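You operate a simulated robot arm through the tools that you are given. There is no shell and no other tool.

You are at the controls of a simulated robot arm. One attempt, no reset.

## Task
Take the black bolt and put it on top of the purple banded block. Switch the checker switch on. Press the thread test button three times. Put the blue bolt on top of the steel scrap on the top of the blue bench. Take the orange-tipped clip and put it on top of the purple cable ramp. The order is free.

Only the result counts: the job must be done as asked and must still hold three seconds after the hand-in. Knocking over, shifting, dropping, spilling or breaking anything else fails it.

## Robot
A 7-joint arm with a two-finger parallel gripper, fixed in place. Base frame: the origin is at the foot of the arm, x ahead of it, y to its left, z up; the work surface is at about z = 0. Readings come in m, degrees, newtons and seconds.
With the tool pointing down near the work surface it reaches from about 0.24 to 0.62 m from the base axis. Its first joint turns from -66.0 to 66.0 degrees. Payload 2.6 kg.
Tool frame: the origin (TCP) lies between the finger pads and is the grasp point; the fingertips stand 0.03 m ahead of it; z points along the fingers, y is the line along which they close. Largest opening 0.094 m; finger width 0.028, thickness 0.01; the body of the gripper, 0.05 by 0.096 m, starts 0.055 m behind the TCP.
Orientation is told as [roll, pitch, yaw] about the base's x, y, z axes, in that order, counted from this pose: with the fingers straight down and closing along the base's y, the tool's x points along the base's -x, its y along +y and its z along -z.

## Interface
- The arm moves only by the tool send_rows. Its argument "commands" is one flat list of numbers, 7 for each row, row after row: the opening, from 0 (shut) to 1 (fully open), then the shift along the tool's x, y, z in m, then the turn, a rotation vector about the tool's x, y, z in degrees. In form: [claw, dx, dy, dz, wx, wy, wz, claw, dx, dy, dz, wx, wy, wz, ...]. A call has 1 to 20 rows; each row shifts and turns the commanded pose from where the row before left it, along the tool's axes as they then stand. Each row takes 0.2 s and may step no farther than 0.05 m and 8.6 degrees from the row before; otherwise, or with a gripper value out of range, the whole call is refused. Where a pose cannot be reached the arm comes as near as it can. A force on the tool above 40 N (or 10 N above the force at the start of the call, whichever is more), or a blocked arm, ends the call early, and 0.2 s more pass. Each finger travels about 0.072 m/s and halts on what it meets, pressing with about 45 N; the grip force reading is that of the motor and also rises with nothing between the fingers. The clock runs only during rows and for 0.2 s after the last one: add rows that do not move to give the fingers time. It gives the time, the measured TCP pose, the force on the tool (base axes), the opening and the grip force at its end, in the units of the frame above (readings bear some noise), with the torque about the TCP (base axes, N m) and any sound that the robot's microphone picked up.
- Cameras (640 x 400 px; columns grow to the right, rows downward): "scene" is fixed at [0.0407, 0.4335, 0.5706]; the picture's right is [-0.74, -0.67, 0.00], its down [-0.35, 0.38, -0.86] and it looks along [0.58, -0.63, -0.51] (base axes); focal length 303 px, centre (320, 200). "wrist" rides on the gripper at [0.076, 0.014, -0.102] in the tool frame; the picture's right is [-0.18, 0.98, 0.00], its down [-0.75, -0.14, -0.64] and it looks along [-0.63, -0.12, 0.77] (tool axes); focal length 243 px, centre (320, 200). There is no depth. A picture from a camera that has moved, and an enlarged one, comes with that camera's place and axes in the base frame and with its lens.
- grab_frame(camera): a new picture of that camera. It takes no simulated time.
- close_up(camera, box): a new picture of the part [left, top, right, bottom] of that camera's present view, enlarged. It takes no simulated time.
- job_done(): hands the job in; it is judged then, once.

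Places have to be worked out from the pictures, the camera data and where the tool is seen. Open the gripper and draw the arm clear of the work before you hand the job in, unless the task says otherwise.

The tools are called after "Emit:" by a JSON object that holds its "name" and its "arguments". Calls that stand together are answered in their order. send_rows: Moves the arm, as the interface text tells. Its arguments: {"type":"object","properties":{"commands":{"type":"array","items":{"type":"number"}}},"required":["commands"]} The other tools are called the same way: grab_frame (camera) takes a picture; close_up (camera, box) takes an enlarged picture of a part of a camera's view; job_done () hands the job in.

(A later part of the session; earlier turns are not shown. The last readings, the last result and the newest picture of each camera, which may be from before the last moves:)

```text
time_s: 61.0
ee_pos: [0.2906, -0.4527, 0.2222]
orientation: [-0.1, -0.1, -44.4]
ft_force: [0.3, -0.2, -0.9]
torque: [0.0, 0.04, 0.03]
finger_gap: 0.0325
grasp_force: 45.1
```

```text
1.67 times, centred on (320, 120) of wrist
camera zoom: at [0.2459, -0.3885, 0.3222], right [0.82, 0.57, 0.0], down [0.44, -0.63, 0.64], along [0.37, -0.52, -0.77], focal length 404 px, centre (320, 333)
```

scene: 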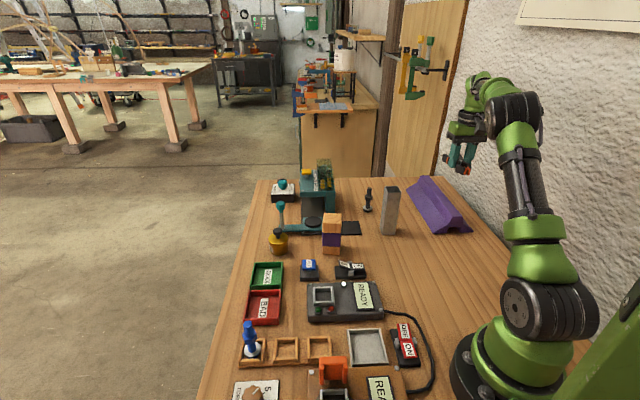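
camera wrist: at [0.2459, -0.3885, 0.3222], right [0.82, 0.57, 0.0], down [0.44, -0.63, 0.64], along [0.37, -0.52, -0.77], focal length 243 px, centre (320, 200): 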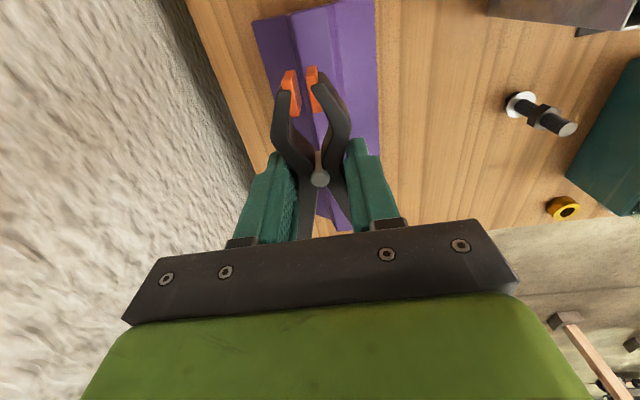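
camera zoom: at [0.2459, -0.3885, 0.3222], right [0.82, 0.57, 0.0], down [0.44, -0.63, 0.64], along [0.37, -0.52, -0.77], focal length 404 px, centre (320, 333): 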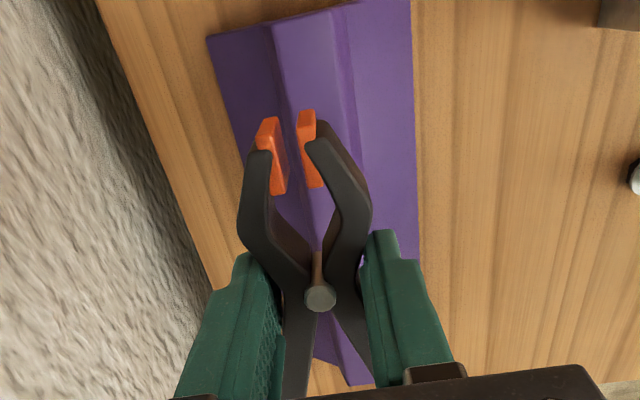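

My estimates put the ridge top at z ≈ 0.058, centre line 3 mm toward +tool y of the tool axis. I'll shift 3 mm and lower to about 1 cm above the ridge.

Emit:
{"name": "send_rows", "arguments": {"commands": [0, 0, 0.003, 0.03, 0, 0, 0, 0, 0, 0, 0.035, 0, 0, 0, 0, 0, 0, 0.035, 0, 0, 0, 0, 0, 0, 0.018, 0, 0, 0, 0, 0, 0, 0, 0, 0, 0]}}

Emit:
{"name": "grab_frame", "arguments": {"camera": "wrist"}}

Emit:
{"name": "close_up", "arguments": {"camera": "scene", "box": [390, 160, 486, 240]}}

```text
time_s: 62.2
ee_pos: [0.2932, -0.4505, 0.1022]
orientation: [0.1, 0.0, -44.3]
ft_force: [0.0, -0.1, 0.0]
torque: [-0.01, -0.02, -0.02]
finger_gap: 0.0325
grasp_force: 45.0
```

```text
taken
camera wrist: at [0.2486, -0.3865, 0.2045], right [0.82, 0.58, 0.0], down [0.44, -0.63, 0.64], along [0.37, -0.53, -0.77], focal length 243 px, centre (320, 200)
```

wrist: 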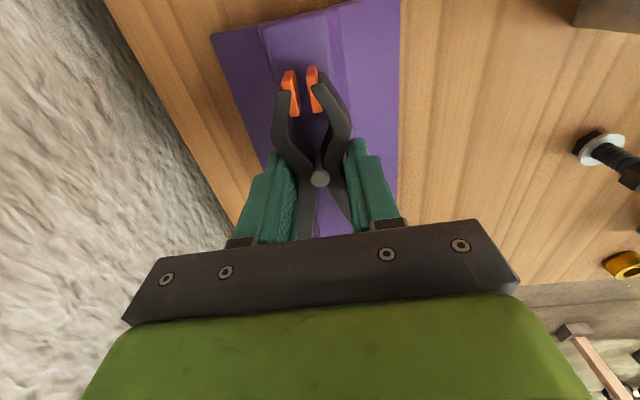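

```text
5.00 times, centred on (438, 200) of scene
camera zoom: at [0.0407, 0.4335, 0.5707], right [-0.74, -0.67, 0.0], down [-0.35, 0.38, -0.86], along [0.58, -0.63, -0.51], focal length 1516 px, centre (-270, 200)
```

zoom: 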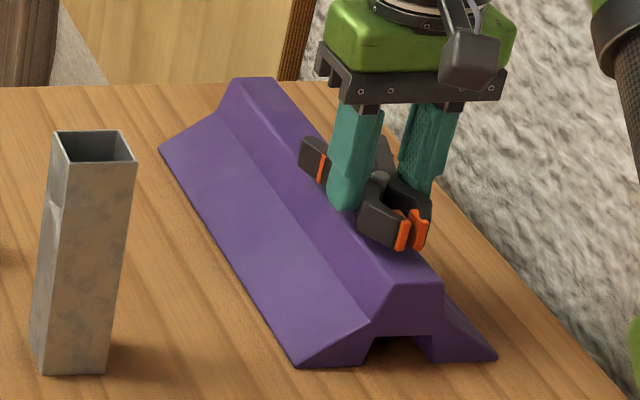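

I'll zoom the wrist view to check the clip's centring on the flat top.

Emit:
{"name": "close_up", "arguments": {"camera": "wrist", "box": [200, 0, 410, 130]}}

```text
3.05 times, centred on (305, 65) of wrist
camera zoom: at [0.2486, -0.3865, 0.2045], right [0.82, 0.58, 0.0], down [0.44, -0.63, 0.64], along [0.37, -0.53, -0.77], focal length 739 px, centre (366, 611)
```

zoom: 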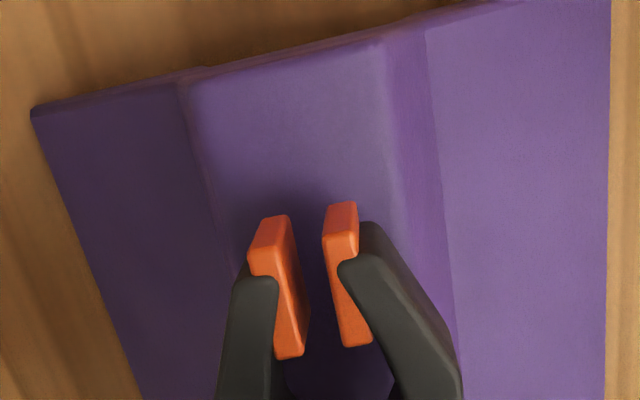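

The clip is centred on the flat band within a couple of millimetres. I'll lower in small steps, watching for contact force.

Emit:
{"name": "send_rows", "arguments": {"commands": [0, 0, 0, 0.004, 0, 0, 0, 0, 0, 0, 0.004, 0, 0, 0, 0, 0, 0, 0.002, 0, 0, 0]}}

Emit:
{"name": "close_up", "arguments": {"camera": "scene", "box": [420, 180, 468, 220]}}

```text
time_s: 63.0
ee_pos: [0.2937, -0.4499, 0.0952]
orientation: [-0.1, -0.1, -44.2]
ft_force: [-1.6, 0.6, 1.2]
torque: [-0.1, -0.03, 0.01]
finger_gap: 0.0323
grasp_force: 45.3
```

```text
10.00 times, centred on (444, 200) of scene
camera zoom: at [0.0406, 0.4335, 0.5706], right [-0.74, -0.67, 0.0], down [-0.35, 0.38, -0.86], along [0.58, -0.63, -0.51], focal length 3032 px, centre (-920, 200)
```

zoom: 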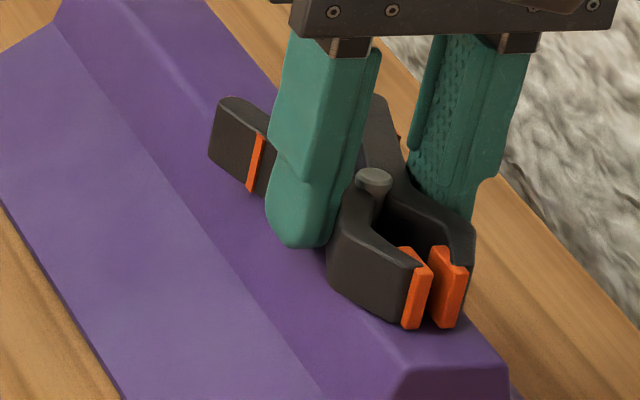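

A slight force and torque appear; possibly first contact. I'll lower 2 mm more and compare.

Emit:
{"name": "send_rows", "arguments": {"commands": [0, 0, 0, 0.002, 0, 0, 0, 0, 0, 0, 0, 0, 0, 0]}}

Emit:
{"name": "close_up", "arguments": {"camera": "scene", "box": [420, 180, 468, 220]}}

```text
time_s: 63.6
ee_pos: [0.2928, -0.4485, 0.0953]
orientation: [0.1, -0.3, -44.4]
ft_force: [-2.7, 5.8, 22.4]
torque: [0.79, 0.7, -0.07]
finger_gap: 0.0324
grasp_force: 44.9
```

```text
10.00 times, centred on (444, 200) of scene
camera zoom: at [0.0406, 0.4336, 0.5706], right [-0.74, -0.67, 0.0], down [-0.35, 0.38, -0.86], along [0.58, -0.63, -0.51], focal length 3032 px, centre (-920, 200)
```

zoom: 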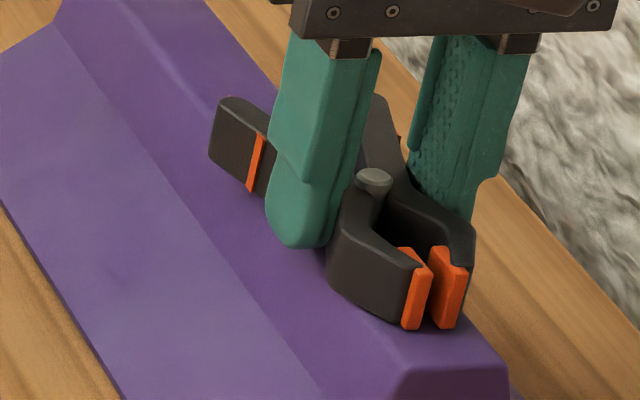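

Firm contact (22 N, mostly through the clip tips, laterally centred): the ridge is at about z = 0.064. I'll ease off 2 mm, open the fingers, and rise straight up slowly.

Emit:
{"name": "send_rows", "arguments": {"commands": [0, 0, 0, -0.002, 0, 0, 0, 0, 0, 0, 0, 0, 0, 0, 0.4, 0, 0, 0, 0, 0, 0, 0.6, 0, 0, 0, 0, 0, 0, 0.8, 0, 0, 0, 0, 0, 0, 0.8, 0, 0, 0, 0, 0, 0]}}

Emit:
{"name": "close_up", "arguments": {"camera": "scene", "box": [412, 175, 476, 225]}}

Emit:
{"name": "grab_frame", "arguments": {"camera": "wrist"}}

```text
time_s: 65.0
ee_pos: [0.2935, -0.4489, 0.0946]
orientation: [-0.1, 0.0, -44.3]
ft_force: [-0.1, 0.4, -0.5]
torque: [-0.05, 0.0, -0.04]
finger_gap: 0.0753
grasp_force: 0.1
```

```text
8.00 times, centred on (444, 200) of scene
camera zoom: at [0.0407, 0.4335, 0.5706], right [-0.74, -0.67, 0.0], down [-0.35, 0.38, -0.86], along [0.58, -0.63, -0.51], focal length 2426 px, centre (-672, 200)
```

zoom: 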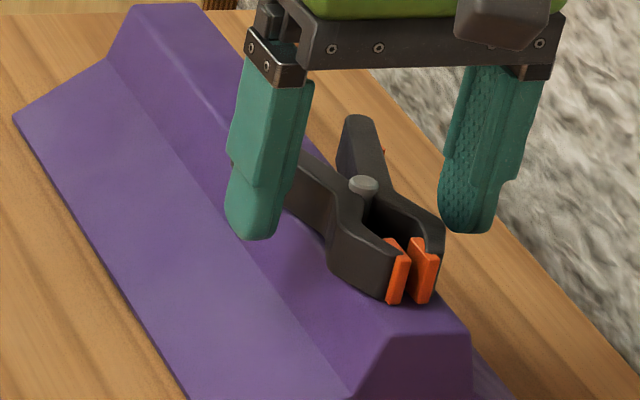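

```text
taken
camera wrist: at [0.2482, -0.3851, 0.1959], right [0.82, 0.58, 0.0], down [0.44, -0.63, 0.64], along [0.37, -0.53, -0.77], focal length 243 px, centre (320, 200)
```

wrist: 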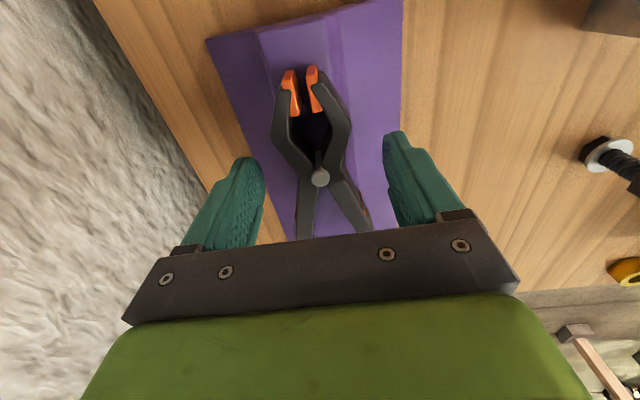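

The clip rests on the ridge. I'll rise straight up and check it stays.

Emit:
{"name": "send_rows", "arguments": {"commands": [0.8, 0, 0, -0.02, 0, 0, 0, 0.8, 0, 0, -0.03, 0, 0, 0, 0.8, 0, 0, -0.04, 0, 0, 0, 0.8, 0, 0, -0.04, 0, 0, 0, 0.8, 0, 0, -0.03, 0, 0, 0]}}

Emit:
{"name": "grab_frame", "arguments": {"camera": "wrist"}}

Emit:
{"name": "close_up", "arguments": {"camera": "scene", "box": [350, 160, 480, 240]}}

```text
time_s: 66.2
ee_pos: [0.2957, -0.4469, 0.2573]
orientation: [0.0, 0.0, -44.3]
ft_force: [0.5, -0.4, -0.3]
torque: [0.02, 0.03, 0.02]
finger_gap: 0.0752
grasp_force: 0.1
```

```text
taken
camera wrist: at [0.2513, -0.3831, 0.3577], right [0.82, 0.58, 0.0], down [0.44, -0.63, 0.64], along [0.37, -0.53, -0.77], focal length 243 px, centre (320, 200)
```

wrist: 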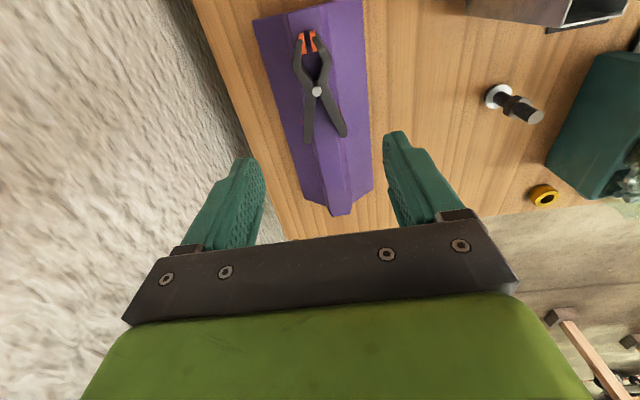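

```text
4.92 times, centred on (415, 200) of scene
camera zoom: at [0.0407, 0.4335, 0.5706], right [-0.74, -0.67, 0.0], down [-0.35, 0.38, -0.86], along [0.58, -0.63, -0.51], focal length 1493 px, centre (-148, 200)
```

zoom: 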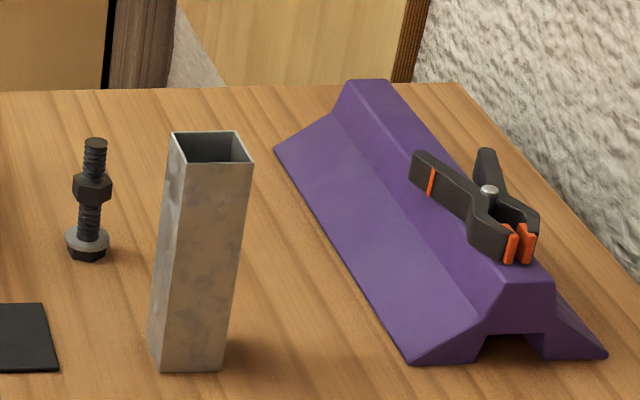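

The clip sits stably on the purple ramp. Next the black bolt: both cameras put it upright at about (0.511, -0.328), tip near z = 0.083. I'll turn to -60° (camera kept away from the tube) and fly above it.

Emit:
{"name": "send_rows", "arguments": {"commands": [0.6, 0, 0, 0, 0, 0, 7.85, 0.6, 0, 0, 0, 0, 0, 7.85, 0.6, -0.0006, 0.0411, 0, 0, 0, 0, 0.6, -0.0006, 0.0411, 0, 0, 0, 0, 0.6, -0.0006, 0.0411, 0.01, 0, 0, 0, 0.6, -0.0006, 0.0411, 0.02, 0, 0, 0, 0.6, -0.0006, 0.0411, 0.027, 0, 0, 0, 0.6, -0.0006, 0.0411, 0.027, 0, 0, 0, 0.6, 0, 0, 0, 0, 0, 0]}}

Emit:
{"name": "grab_frame", "arguments": {"camera": "wrist"}}

Emit:
{"name": "grab_frame", "arguments": {"camera": "scene"}}

```text
time_s: 68.2
ee_pos: [0.5096, -0.3221, 0.1674]
orientation: [0.0, -0.1, -60.1]
ft_force: [0.5, 0.2, -0.6]
torque: [0.02, 0.01, 0.02]
finger_gap: 0.0564
grasp_force: 0.1
out of reach, approached as far as the arm can: row 8
```

```text
taken
camera wrist: at [0.4843, -0.2494, 0.269], right [0.94, 0.33, 0.0], down [0.25, -0.72, 0.64], along [0.21, -0.61, -0.77], focal length 243 px, centre (320, 200)
```

wrist: 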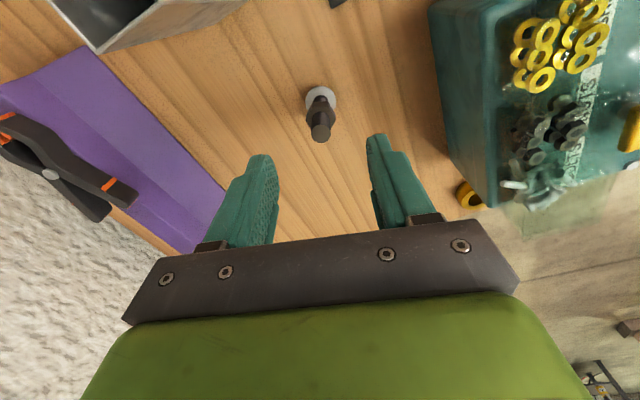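

```text
taken
```

scene: 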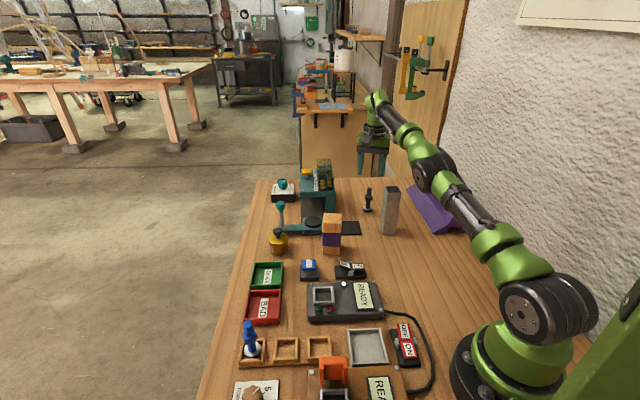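

Nearly at the reach limit but fine as I go lower. I'll zoom on the bolt to refine centring and see the nut's flats.

Emit:
{"name": "close_up", "arguments": {"camera": "wrist", "box": [270, 70, 370, 160]}}

Emit:
{"name": "close_up", "arguments": {"camera": "scene", "box": [340, 140, 412, 220]}}

```text
4.44 times, centred on (320, 115) of wrist
camera zoom: at [0.4843, -0.2494, 0.269], right [0.94, 0.33, 0.0], down [0.25, -0.72, 0.64], along [0.21, -0.61, -0.77], focal length 1078 px, centre (320, 578)
```

zoom: 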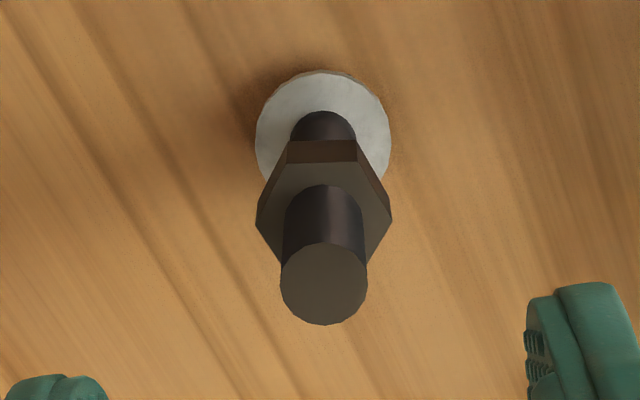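

```text
5.00 times, centred on (376, 180) of scene
camera zoom: at [0.0406, 0.4335, 0.5707], right [-0.74, -0.67, 0.0], down [-0.35, 0.38, -0.86], along [0.58, -0.63, -0.51], focal length 1516 px, centre (40, 300)
```

zoom: 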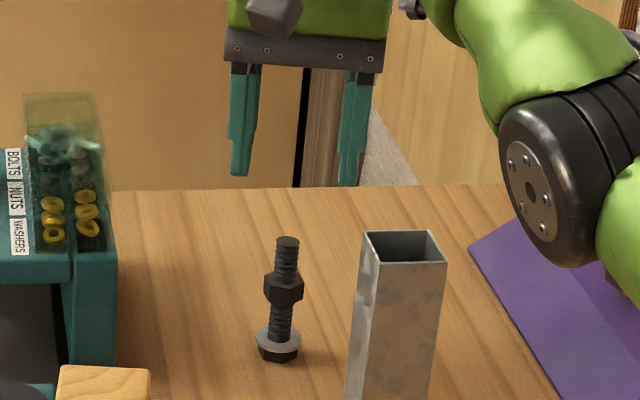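

The bolt is about 0.090 tall with its nut at 0.042–0.059 and a 15 mm shank above it. I'll grip that top shank (fingertips at ~0.064, staying above the nut), so I shift 4 mm and descend.

Emit:
{"name": "send_rows", "arguments": {"commands": [0.6, -0.004, 0, 0.02, 0, 0, 0, 0.6, 0, 0, 0.03, 0, 0, 0, 0.6, 0, 0, 0.015, 0, 0, 0, 0.6, 0, 0, 0, 0, 0, 0]}}

Emit:
{"name": "grab_frame", "arguments": {"camera": "wrist"}}

Emit:
{"name": "close_up", "arguments": {"camera": "scene", "box": [340, 140, 412, 220]}}

```text
time_s: 69.2
ee_pos: [0.5176, -0.3311, 0.1043]
orientation: [0.0, 0.1, -60.0]
ft_force: [0.1, -0.3, -0.6]
torque: [-0.01, 0.01, 0.03]
finger_gap: 0.0561
grasp_force: 0.1
out of reach, approached as far as the arm can: row 2
```

```text
taken
camera wrist: at [0.492, -0.2576, 0.2057], right [0.94, 0.33, 0.0], down [0.26, -0.72, 0.64], along [0.21, -0.6, -0.77], focal length 243 px, centre (320, 200)
```

wrist: 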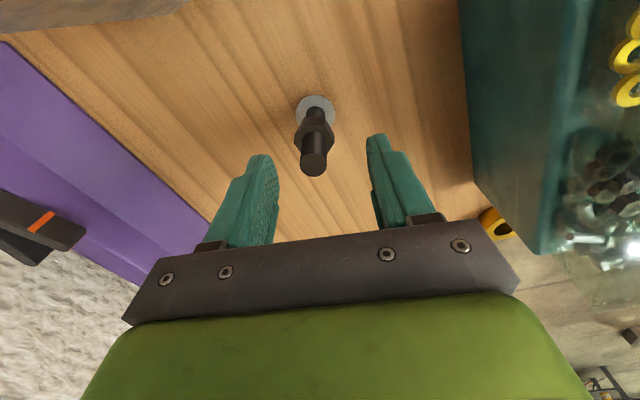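

```text
5.00 times, centred on (376, 180) of scene
camera zoom: at [0.0407, 0.4335, 0.5706], right [-0.74, -0.67, 0.0], down [-0.35, 0.38, -0.86], along [0.58, -0.63, -0.51], focal length 1516 px, centre (40, 300)
```

zoom: 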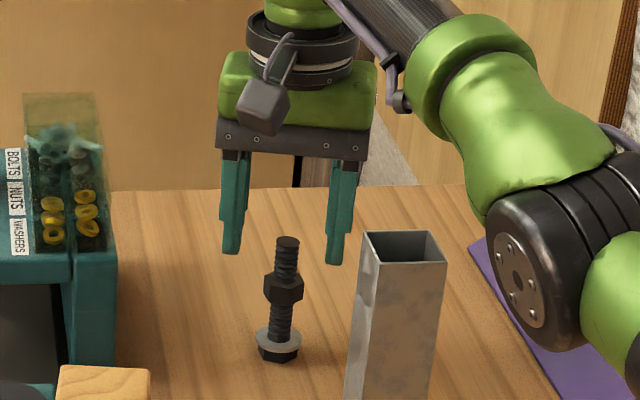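

The tool overshot outward about 7 mm relative to the bolt (its reach target caught up). I'll correct +7 mm tool x, -2 mm tool y, then verify before lowering.

Emit:
{"name": "send_rows", "arguments": {"commands": [0.6, 0.007, -0.002, 0, 0, 0, 0, 0.6, 0, 0, 0, 0, 0, 0, 0.6, 0, 0, 0, 0, 0, 0]}}

Emit:
{"name": "close_up", "arguments": {"camera": "wrist", "box": [240, 80, 400, 240]}}

```text
time_s: 70.0
ee_pos: [0.5186, -0.3288, 0.1067]
orientation: [0.1, 0.1, -60.0]
ft_force: [0.6, 0.9, -0.8]
torque: [0.0, -0.01, -0.01]
finger_gap: 0.0566
grasp_force: 0.1
out of reach, approached as far as the arm can: row 1
```

```text
2.50 times, centred on (320, 160) of wrist
camera zoom: at [0.4928, -0.2557, 0.2078], right [0.94, 0.33, 0.0], down [0.26, -0.72, 0.64], along [0.21, -0.6, -0.77], focal length 606 px, centre (320, 300)
```

zoom: 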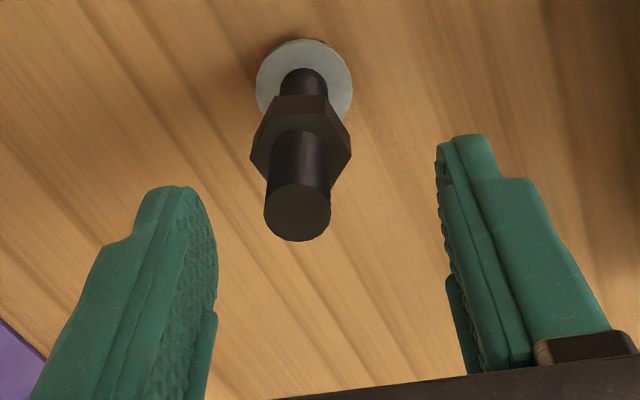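

The commanded point was still slightly beyond reach. I'll pull the command about 1 cm inward so it becomes well defined, then re-measure.

Emit:
{"name": "send_rows", "arguments": {"commands": [0.6, 0.0089, -0.0046, 0, 0, 0, 0, 0.6, 0, 0, 0, 0, 0, 0, 0.6, 0, 0, 0, 0, 0, 0]}}

Emit:
{"name": "close_up", "arguments": {"camera": "wrist", "box": [240, 80, 400, 240]}}

```text
time_s: 70.8
ee_pos: [0.5194, -0.33, 0.1058]
orientation: [0.0, 0.1, -60.1]
ft_force: [0.0, -0.2, 0.9]
torque: [-0.01, -0.01, -0.01]
finger_gap: 0.0564
grasp_force: 0.1
out of reach, approached as far as the arm can: row 1
```

```text
2.50 times, centred on (320, 160) of wrist
camera zoom: at [0.4928, -0.2557, 0.2077], right [0.94, 0.33, 0.0], down [0.26, -0.72, 0.64], along [0.21, -0.6, -0.77], focal length 606 px, centre (320, 300)
```

zoom: 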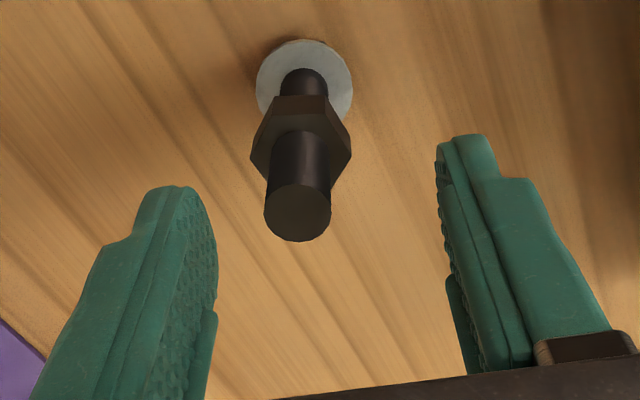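

The arm is stretched to a singular pose and ignored the inward nudge. I'll command a bigger inward-and-up step (parallel to the fingers so the bolt isn't touched) to unlock it.

Emit:
{"name": "send_rows", "arguments": {"commands": [0.6, 0.015, 0, -0.03, 0, 0, 0, 0.6, 0.03, 0, -0.02, 0, 0, 0, 0.6, 0, 0, 0, 0, 0, 0]}}

Emit:
{"name": "grab_frame", "arguments": {"camera": "scene"}}

```text
time_s: 71.6
ee_pos: [0.5203, -0.3044, 0.1633]
orientation: [0.0, 0.2, -60.0]
ft_force: [-0.2, -0.6, -0.3]
torque: [-0.05, 0.01, -0.04]
finger_gap: 0.0563
grasp_force: 0.1
out of reach, approached as far as the arm can: row 1, 2
```

```text
taken
```

scene: 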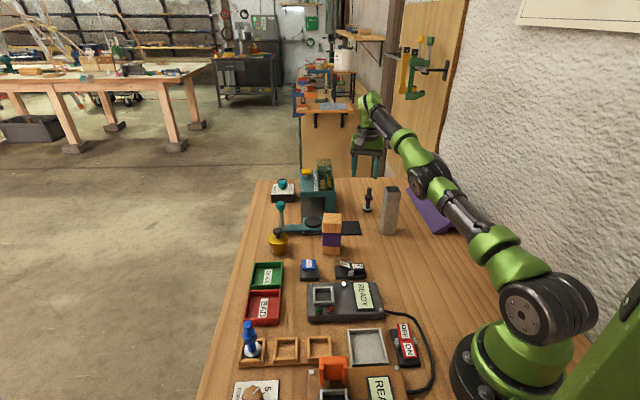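

It slid up and sideways but stays stretched. I'll command a larger inward move to bend the elbow again.

Emit:
{"name": "send_rows", "arguments": {"commands": [0.6, 0.045, 0, 0, 0, 0, 0, 0.6, 0.045, 0, 0, 0, 0, 0, 0.6, 0, 0, 0, 0, 0, 0]}}

Emit:
{"name": "grab_frame", "arguments": {"camera": "scene"}}

```text
time_s: 72.4
ee_pos: [0.537, -0.2628, 0.1835]
orientation: [0.0, 0.1, -60.0]
ft_force: [-0.2, -0.3, 0.1]
torque: [0.01, 0.0, -0.02]
finger_gap: 0.0565
grasp_force: 0.1
out of reach, approached as far as the arm can: row 1, 2
```

```text
taken
```

scene: 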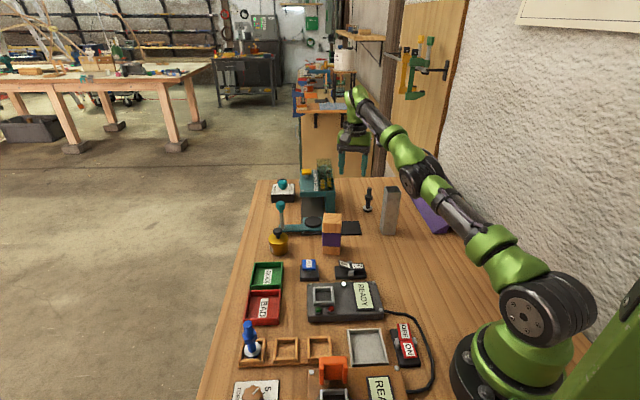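

The IK is stuck with the elbow straight, just pointing toward the target. I'll command up-and-inward so shoulder and elbow both have to rotate, which should re-bend the elbow safely above everything.

Emit:
{"name": "send_rows", "arguments": {"commands": [0.6, 0.0184, -0.0129, -0.043, 0, 0, 0, 0.6, 0.0184, -0.0129, -0.043, 0, 0, 0, 0.6, 0.0184, -0.0129, -0.043, 0, 0, 0, 0.6, 0.0184, -0.0129, -0.043, 0, 0, 0, 0.6, 0, 0, 0, 0, 0, 0]}}

Emit:
{"name": "grab_frame", "arguments": {"camera": "scene"}}

```text
time_s: 73.6
ee_pos: [0.4669, -0.2281, 0.3593]
orientation: [0.1, 0.0, -60.0]
ft_force: [-0.2, 0.0, 0.0]
torque: [0.01, 0.0, 0.03]
finger_gap: 0.0564
grasp_force: 0.1
out of reach, approached as far as the arm can: row 1, 2
```

```text
taken
```

scene: 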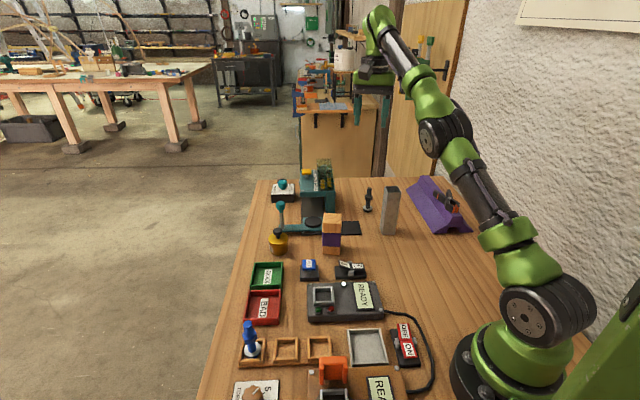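

Elbow is bending again and the command tracks the arm. Fitting the reach limit (r² + (z-0.017)² ≈ 0.385), the bolt at r ≈ 0.607 is reachable below z ≈ 0.13 if approached from inside, so I'll go in an arc: first inside at z = 0.22, then down and out.

Emit:
{"name": "send_rows", "arguments": {"commands": [0.6, -0.0108, -0.0097, 0.0348, 0, 0, 0, 0.6, -0.0108, -0.0097, 0.0348, 0, 0, 0, 0.6, -0.0108, -0.0097, 0.0348, 0, 0, 0, 0.6, -0.0108, -0.0097, 0.0348, 0, 0, 0, 0.6, 0, 0, 0, 0, 0, 0]}}

Emit:
{"name": "grab_frame", "arguments": {"camera": "wrist"}}

```text
time_s: 74.8
ee_pos: [0.454, -0.288, 0.2202]
orientation: [0.1, 0.0, -60.0]
ft_force: [0.7, -0.5, -0.5]
torque: [-0.03, 0.0, 0.02]
finger_gap: 0.0563
grasp_force: 0.0
```

```text
taken
camera wrist: at [0.4296, -0.2151, 0.322], right [0.94, 0.33, 0.0], down [0.25, -0.72, 0.64], along [0.21, -0.61, -0.77], focal length 243 px, centre (320, 200)
```

wrist: 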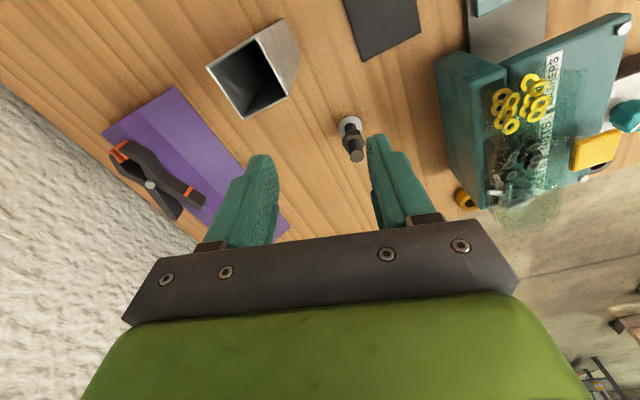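

Clear view of tube, bolt and plate from here; I'll zoom on the bolt and tube to refine both positions.

Emit:
{"name": "close_up", "arguments": {"camera": "wrist", "box": [310, 90, 390, 180]}}

Emit:
{"name": "close_up", "arguments": {"camera": "wrist", "box": [190, 10, 310, 130]}}

```text
4.44 times, centred on (350, 135) of wrist
camera zoom: at [0.4296, -0.2151, 0.322], right [0.94, 0.33, 0.0], down [0.25, -0.72, 0.64], along [0.21, -0.61, -0.77], focal length 1078 px, centre (187, 489)
```

zoom: 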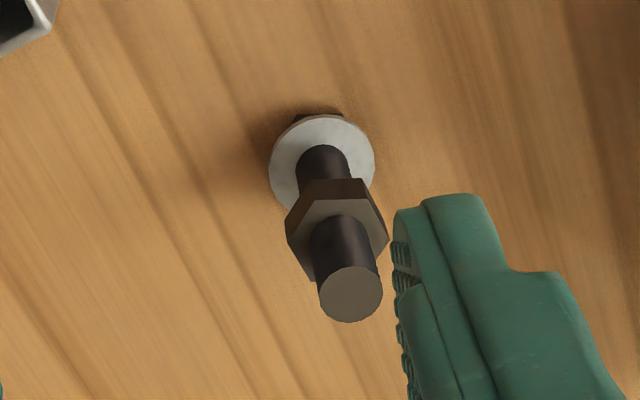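

```text
3.33 times, centred on (250, 70) of wrist
camera zoom: at [0.4296, -0.2151, 0.322], right [0.94, 0.33, 0.0], down [0.25, -0.72, 0.64], along [0.21, -0.61, -0.77], focal length 809 px, centre (553, 633)
```

zoom: 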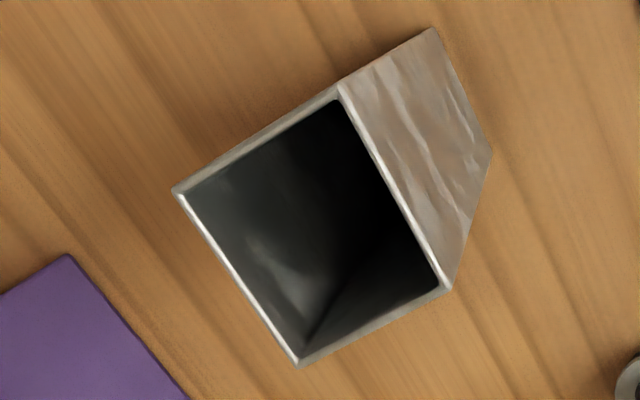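

Refined: bolt axis at (0.511, -0.326); tube centre (0.3995, -0.271), about 38 mm wide, 0.15 m tall, sides at 45°. Now I'll go down and out to just above the bolt's tip.

Emit:
{"name": "send_rows", "arguments": {"commands": [0.6, -0.0144, 0.0071, 0.023, 0, 0, 0, 0.6, -0.0144, 0.0071, 0.023, 0, 0, 0, 0.6, -0.0144, 0.0071, 0.023, 0, 0, 0, 0.6, -0.0144, 0.0071, 0.023, 0, 0, 0, 0.6, 0, 0, 0, 0, 0, 0]}}

Emit:
{"name": "close_up", "arguments": {"camera": "wrist", "box": [240, 80, 400, 240]}}

```text
time_s: 76.0
ee_pos: [0.5102, -0.3218, 0.1276]
orientation: [-0.1, -0.1, -59.9]
ft_force: [0.1, -0.2, -0.2]
torque: [0.0, 0.03, 0.03]
finger_gap: 0.0565
grasp_force: 0.0
```

```text
2.50 times, centred on (320, 160) of wrist
camera zoom: at [0.4844, -0.2474, 0.228], right [0.94, 0.33, 0.0], down [0.25, -0.72, 0.64], along [0.21, -0.61, -0.77], focal length 606 px, centre (320, 300)
```

zoom: 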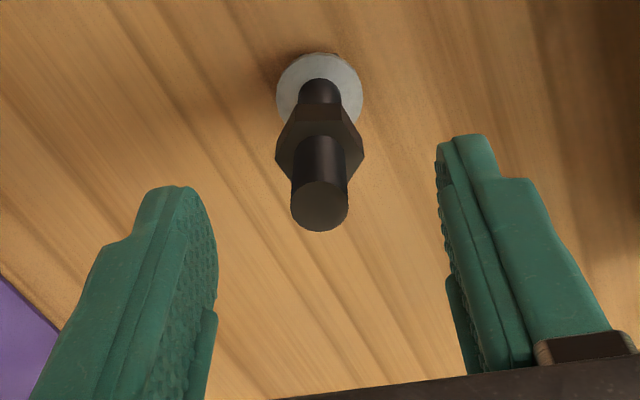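

On target laterally; the bolt is ~6 mm further out along -tool x. I'll descend to z ≈ 0.097 and then shift 5 mm out.

Emit:
{"name": "send_rows", "arguments": {"commands": [0.6, 0, 0, 0.016, 0, 0, 0, 0.6, 0, 0, 0.015, 0, 0, 0, 0.6, -0.005, 0, 0, 0, 0, 0, 0.6, 0, 0, 0, 0, 0, 0]}}

Emit:
{"name": "close_up", "arguments": {"camera": "wrist", "box": [240, 80, 400, 240]}}

Emit:
{"name": "close_up", "arguments": {"camera": "scene", "box": [340, 150, 404, 220]}}

```text
time_s: 77.0
ee_pos: [0.5114, -0.3235, 0.0955]
orientation: [0.0, 0.0, -60.0]
ft_force: [-0.4, 0.4, -0.2]
torque: [0.0, -0.04, -0.02]
finger_gap: 0.0564
grasp_force: 0.0
```

```text
2.50 times, centred on (320, 160) of wrist
camera zoom: at [0.4865, -0.2513, 0.198], right [0.94, 0.33, 0.0], down [0.25, -0.72, 0.64], along [0.21, -0.61, -0.77], focal length 606 px, centre (320, 300)
```

zoom: 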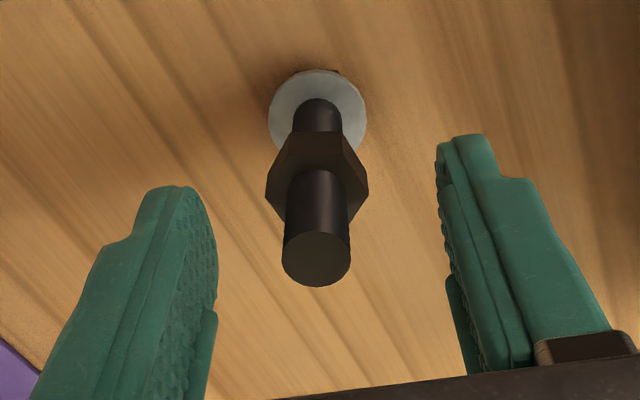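

```text
5.71 times, centred on (372, 185) of scene
camera zoom: at [0.0407, 0.4335, 0.5706], right [-0.74, -0.67, 0.0], down [-0.35, 0.38, -0.86], along [0.58, -0.63, -0.51], focal length 1733 px, centre (23, 286)
```

zoom: 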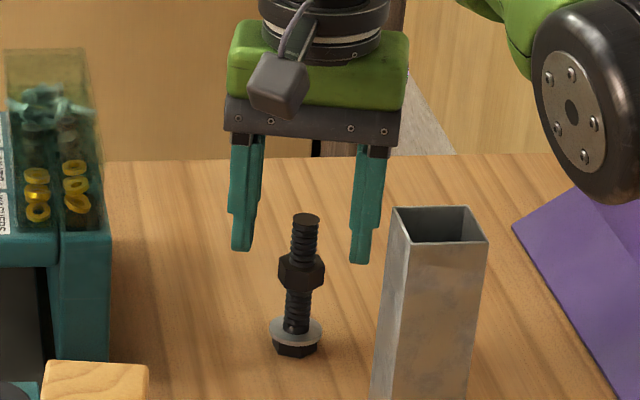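

The shank is centred (offset under 1 mm). I'll close the fingers on it and wait for the grip.

Emit:
{"name": "send_rows", "arguments": {"commands": [0.3, 0, 0, 0, 0, 0, 0, 0.3, 0, 0, 0, 0, 0, 0, 0.1, 0, 0, 0, 0, 0, 0, 0.1, 0, 0, 0, 0, 0, 0, 0, 0, 0, 0, 0, 0, 0, 0, 0, 0, 0, 0, 0, 0]}}

Emit:
{"name": "close_up", "arguments": {"camera": "scene", "box": [340, 150, 404, 220]}}

```text
time_s: 78.4
ee_pos: [0.5121, -0.3255, 0.0965]
orientation: [0.0, 0.0, -60.0]
ft_force: [-0.4, -0.9, 0.1]
torque: [-0.02, 0.03, -0.03]
finger_gap: 0.0144
grasp_force: 45.5
```

```text
5.71 times, centred on (372, 185) of scene
camera zoom: at [0.0407, 0.4335, 0.5707], right [-0.74, -0.67, 0.0], down [-0.35, 0.38, -0.86], along [0.58, -0.63, -0.51], focal length 1733 px, centre (23, 286)
```

zoom: 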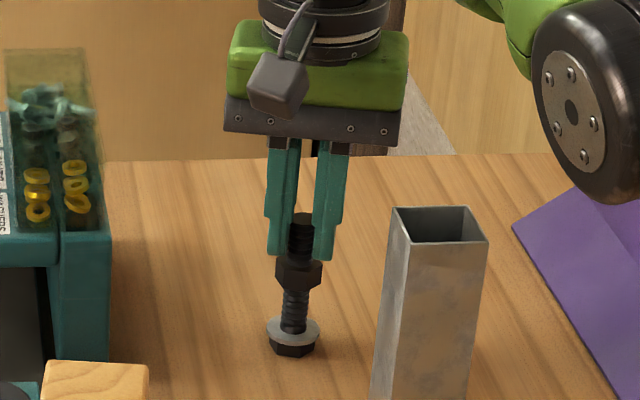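

Gripped at 14.4 mm. I'll lift and carry it between tube and dispenser on an arc that stays inside the reach limit, stopping short of the block.

Emit:
{"name": "send_rows", "arguments": {"commands": [0, 0, 0, -0.0185, 0, 0, 0, 0, 0.0231, 0.011, -0.02, 0, 0, 0, 0, 0.0275, 0.0124, -0.03, 0, 0, 0, 0, 0.0323, 0.014, -0.03, 0, 0, 0, 0, 0.0386, 0.0131, -0.02, 0, 0, 0, 0, 0, 0, 0, 0, 0, 0]}}

Emit:
{"name": "grab_frame", "arguments": {"camera": "wrist"}}

Emit:
{"name": "grab_frame", "arguments": {"camera": "scene"}}

```text
time_s: 79.8
ee_pos: [0.4979, -0.1966, 0.2155]
orientation: [0.0, 0.0, -60.0]
ft_force: [0.5, 0.8, -1.0]
torque: [0.0, -0.02, 0.03]
finger_gap: 0.0145
grasp_force: 44.9
```

```text
taken
camera wrist: at [0.4711, -0.1223, 0.3179], right [0.94, 0.33, 0.0], down [0.25, -0.72, 0.64], along [0.21, -0.61, -0.77], focal length 243 px, centre (320, 200)
```

wrist: 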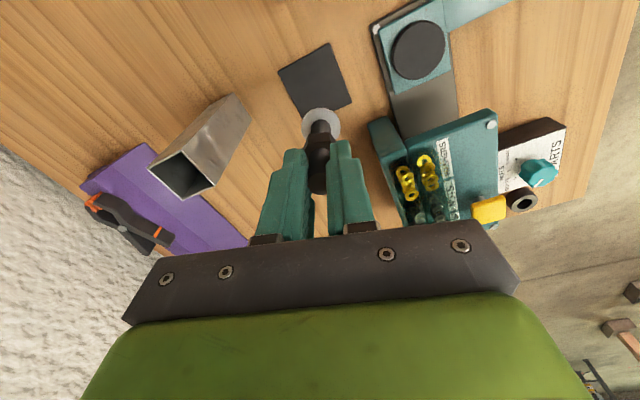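

```text
taken
```

scene: 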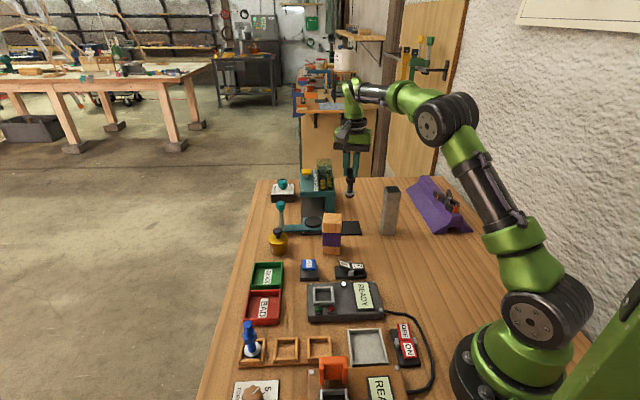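

The bolt is held well. The block isn't in the wrist view, so I'll zoom the scene camera on it to pin down its top face.

Emit:
{"name": "close_up", "arguments": {"camera": "scene", "box": [308, 200, 356, 260]}}

Emit:
{"name": "close_up", "arguments": {"camera": "scene", "box": [320, 130, 380, 205]}}

```text
6.67 times, centred on (332, 230) of scene
camera zoom: at [0.0406, 0.4335, 0.5707], right [-0.74, -0.67, 0.0], down [-0.35, 0.38, -0.86], along [0.58, -0.63, -0.51], focal length 2022 px, centre (240, 0)
```

zoom: 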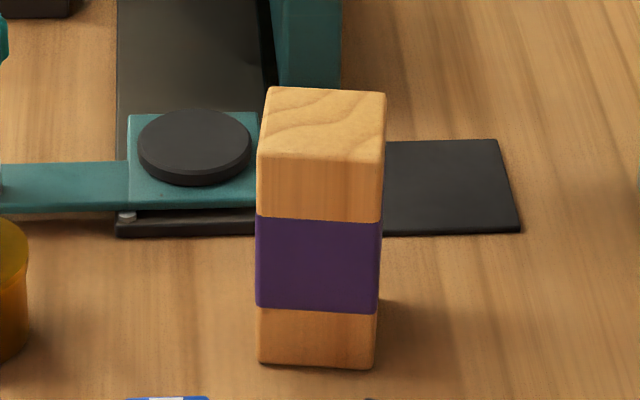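

```text
5.33 times, centred on (350, 168) of scene
camera zoom: at [0.0406, 0.4335, 0.5707], right [-0.74, -0.67, 0.0], down [-0.35, 0.38, -0.86], along [0.58, -0.63, -0.51], focal length 1617 px, centre (160, 373)
```

zoom: 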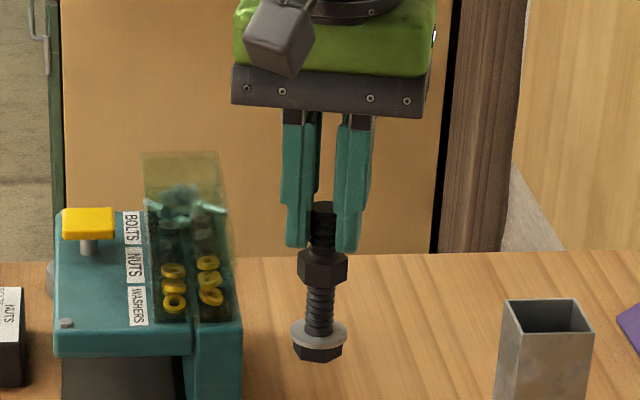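

The scene view puts the block top at z ≈ 0.107, 5 cm square, centred near (0.47, -0.09). I'll bring the bolt above it with ~3 cm clearance and use the wrist camera to align.

Emit:
{"name": "send_rows", "arguments": {"commands": [0, 0.0363, 0.0094, -0.0067, 0, 0, 0, 0, 0.0363, 0.0094, -0.0067, 0, 0, 0, 0, 0.0363, 0.0094, -0.0067, 0, 0, 0, 0, 0, 0, 0, 0, 0, 0]}}

Emit:
{"name": "grab_frame", "arguments": {"camera": "wrist"}}

Emit:
{"name": "close_up", "arguments": {"camera": "scene", "box": [290, 160, 386, 260]}}

```text
time_s: 80.8
ee_pos: [0.4681, -0.0872, 0.2392]
orientation: [-0.1, 0.0, -60.0]
ft_force: [0.7, -0.3, -2.4]
torque: [0.0, 0.0, -0.01]
finger_gap: 0.0145
grasp_force: 44.6
```

```text
taken
camera wrist: at [0.4413, -0.0135, 0.3405], right [0.94, 0.33, 0.0], down [0.25, -0.72, 0.64], along [0.21, -0.61, -0.77], focal length 243 px, centre (320, 200)
```

wrist: 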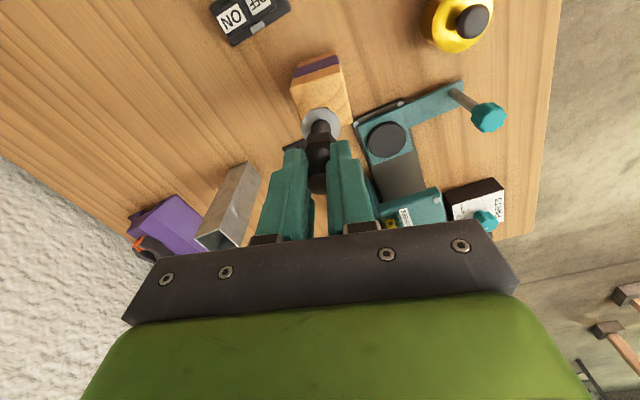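

```text
4.00 times, centred on (338, 210) of scene
camera zoom: at [0.0406, 0.4335, 0.5707], right [-0.74, -0.67, 0.0], down [-0.35, 0.38, -0.86], along [0.58, -0.63, -0.51], focal length 1213 px, centre (248, 160)
```

zoom: 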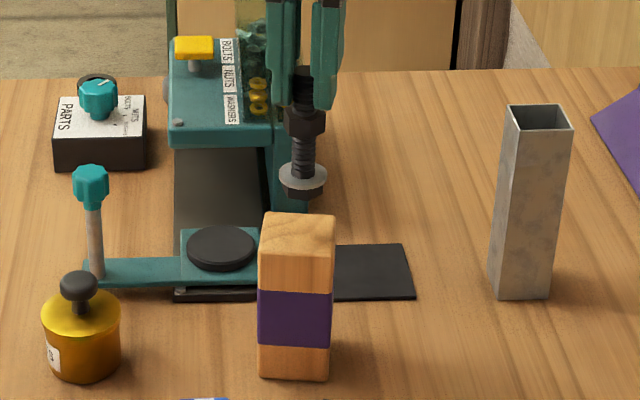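

I'll zoom the wrist view on the block and the bolt's base.

Emit:
{"name": "close_up", "arguments": {"camera": "wrist", "box": [270, 40, 380, 160]}}

```text
3.33 times, centred on (325, 100) of wrist
camera zoom: at [0.4413, -0.0135, 0.3405], right [0.94, 0.33, 0.0], down [0.25, -0.72, 0.64], along [0.21, -0.61, -0.77], focal length 809 px, centre (303, 533)
```

zoom: 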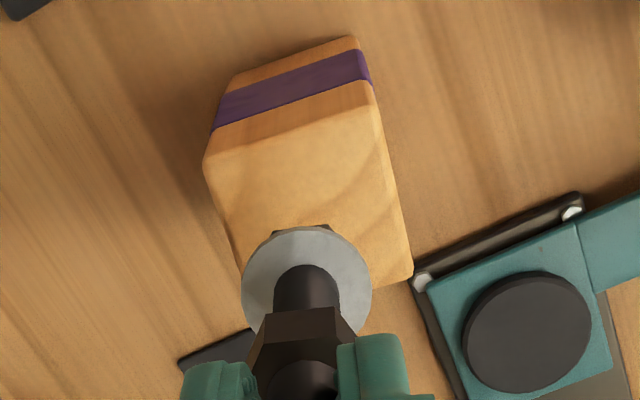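

In the wrist frame the block centre is (0.470, -0.0875) and the bolt base (0.468, -0.0856), so I need only a 3 mm shift. I'll shift and lower to about 6 mm above the top.

Emit:
{"name": "send_rows", "arguments": {"commands": [0, -0.003, 0.001, 0, 0, 0, 0, 0, 0, 0, 0.015, 0, 0, 0, 0, 0, 0, 0.015, 0, 0, 0, 0, 0, 0, 0, 0, 0, 0]}}

Emit:
{"name": "close_up", "arguments": {"camera": "wrist", "box": [270, 40, 380, 160]}}

Emit:
{"name": "close_up", "arguments": {"camera": "scene", "box": [300, 170, 370, 260]}}

```text
time_s: 81.8
ee_pos: [0.4695, -0.0878, 0.2073]
orientation: [0.1, -0.2, -60.0]
ft_force: [-1.4, 0.0, 4.1]
torque: [-0.06, 0.18, -0.02]
finger_gap: 0.0147
grasp_force: 45.3
```

```text
3.33 times, centred on (325, 100) of wrist
camera zoom: at [0.4439, -0.0143, 0.3077], right [0.94, 0.33, 0.0], down [0.25, -0.72, 0.64], along [0.21, -0.61, -0.77], focal length 809 px, centre (303, 533)
```

zoom: 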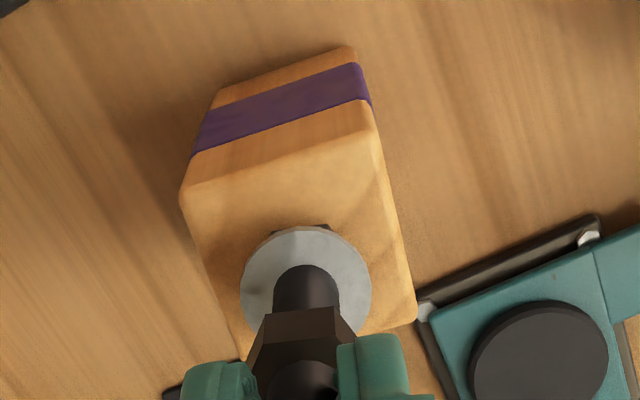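

```text
4.44 times, centred on (335, 215) of scene
camera zoom: at [0.0406, 0.4335, 0.5706], right [-0.74, -0.67, 0.0], down [-0.35, 0.38, -0.86], along [0.58, -0.63, -0.51], focal length 1348 px, centre (253, 133)
```

zoom: 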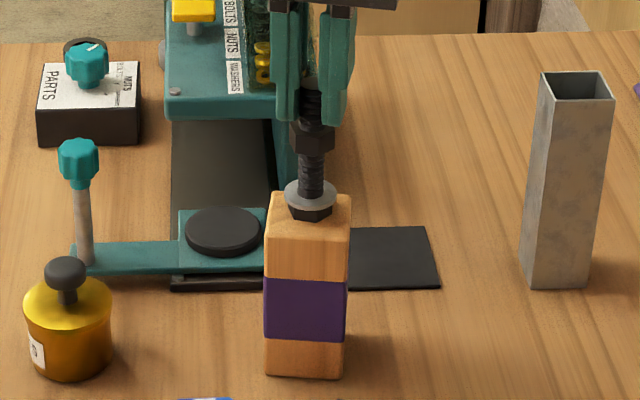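

The bolt base is within 1 mm of the block centre, and a light 4 N suggests first contact. I'll lower 1–2 mm more to confirm.

Emit:
{"name": "send_rows", "arguments": {"commands": [0, 0, 0, 0.0015, 0, 0, 0, 0, 0, 0, 0, 0, 0, 0]}}

Emit:
{"name": "close_up", "arguments": {"camera": "scene", "box": [315, 190, 355, 240]}}

```text
time_s: 82.4
ee_pos: [0.4707, -0.0882, 0.2061]
orientation: [0.4, -0.1, -60.0]
ft_force: [-5.1, 2.7, 26.2]
torque: [0.25, 0.53, -0.12]
finger_gap: 0.0146
grasp_force: 44.1
```

```text
8.00 times, centred on (335, 215) of scene
camera zoom: at [0.0405, 0.4335, 0.5706], right [-0.74, -0.67, 0.0], down [-0.35, 0.38, -0.86], along [0.58, -0.63, -0.51], focal length 2426 px, centre (200, 80)
```

zoom: 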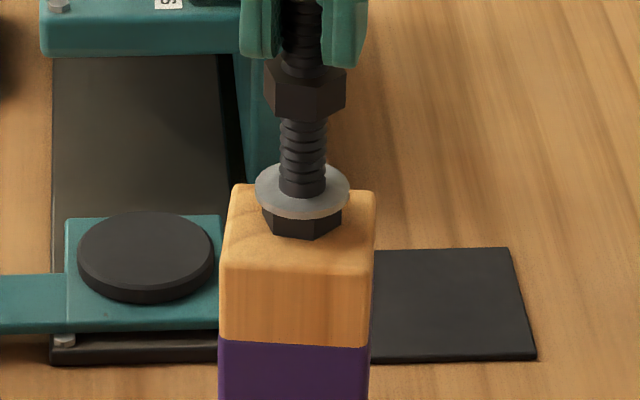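

Firm centred contact (26 N). I'll back off 1.5 mm to unload, then open the fingers gently.

Emit:
{"name": "send_rows", "arguments": {"commands": [0, 0, 0, -0.0015, 0, 0, 0, 0, 0, 0, 0, 0, 0, 0]}}

Emit:
{"name": "send_rows", "arguments": {"commands": [0.25, 0, 0, 0, 0, 0, 0, 0.25, 0, 0, 0, 0, 0, 0, 0.5, 0, 0, 0, 0, 0, 0, 0.6, 0, 0, 0, 0, 0, 0]}}

Emit:
{"name": "close_up", "arguments": {"camera": "scene", "box": [310, 165, 360, 240]}}

Emit:
{"name": "close_up", "arguments": {"camera": "wrist", "box": [240, 40, 400, 240]}}

```text
time_s: 83.0
ee_pos: [0.4687, -0.0877, 0.2057]
orientation: [0.2, -0.1, -59.9]
ft_force: [3.7, 2.1, 16.9]
torque: [0.01, -0.32, 0.01]
finger_gap: 0.0144
grasp_force: 45.3
```

```text
time_s: 84.0
ee_pos: [0.4692, -0.0876, 0.2053]
orientation: [0.1, 0.0, -59.9]
ft_force: [-0.1, 0.2, 0.5]
torque: [0.0, -0.04, -0.02]
finger_gap: 0.0562
grasp_force: 0.0
```

```text
5.33 times, centred on (335, 202) of scene
camera zoom: at [0.0407, 0.4335, 0.5706], right [-0.74, -0.67, 0.0], down [-0.35, 0.38, -0.86], along [0.58, -0.63, -0.51], focal length 1617 px, centre (240, 187)
```

zoom: 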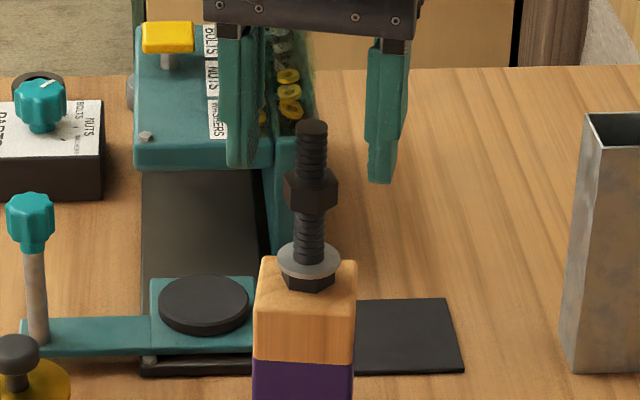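

```text
2.00 times, centred on (320, 140) of wrist
camera zoom: at [0.4433, -0.015, 0.307], right [0.94, 0.33, 0.0], down [0.25, -0.72, 0.64], along [0.21, -0.61, -0.77], focal length 485 px, centre (320, 320)
```

zoom: 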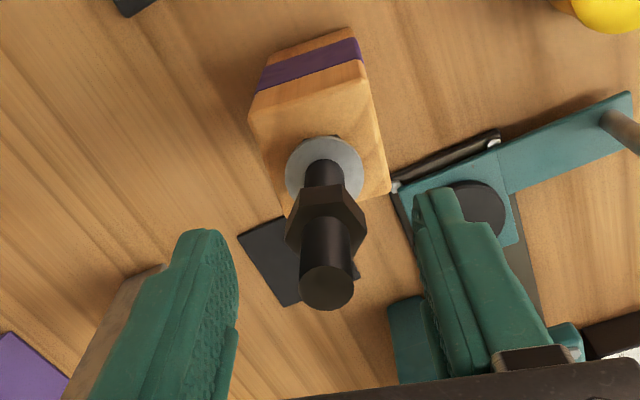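

The black bolt stands upright on the block. I'll rise straight up clear of it.

Emit:
{"name": "send_rows", "arguments": {"commands": [0.6, 0, 0, -0.02, 0, 0, 0, 0.6, 0, 0, -0.03, 0, 0, 0, 0.6, 0, 0, -0.04, 0, 0, 0, 0.6, 0, 0, -0.03, 0, 0, 0, 0.6, 0, 0, 0, 0, 0, 0]}}

Emit:
{"name": "grab_frame", "arguments": {"camera": "scene"}}

Emit:
{"name": "close_up", "arguments": {"camera": "scene", "box": [310, 165, 360, 260]}}

```text
time_s: 85.2
ee_pos: [0.4679, -0.0889, 0.3256]
orientation: [0.0, -0.1, -59.9]
ft_force: [0.8, -0.1, 0.6]
torque: [-0.03, 0.02, 0.01]
finger_gap: 0.0565
grasp_force: 0.1
```

```text
taken
```

scene: 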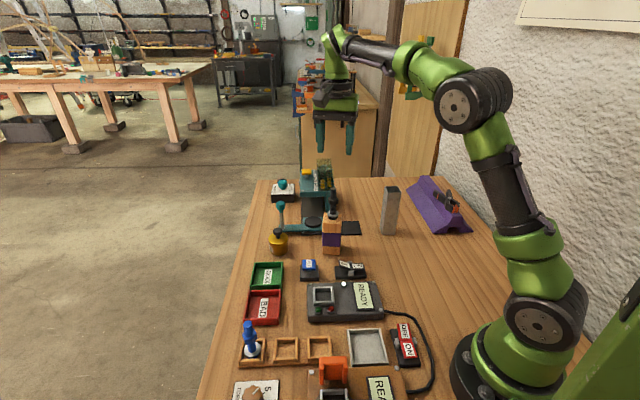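

```text
4.21 times, centred on (335, 212) of scene
camera zoom: at [0.0407, 0.4335, 0.5706], right [-0.74, -0.67, 0.0], down [-0.35, 0.38, -0.86], along [0.58, -0.63, -0.51], focal length 1277 px, centre (257, 147)
```

zoom: 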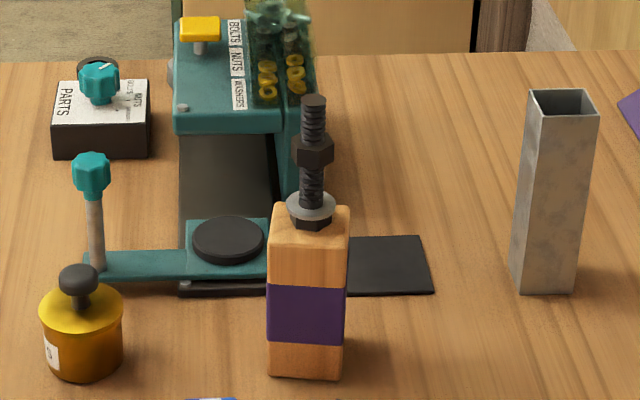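

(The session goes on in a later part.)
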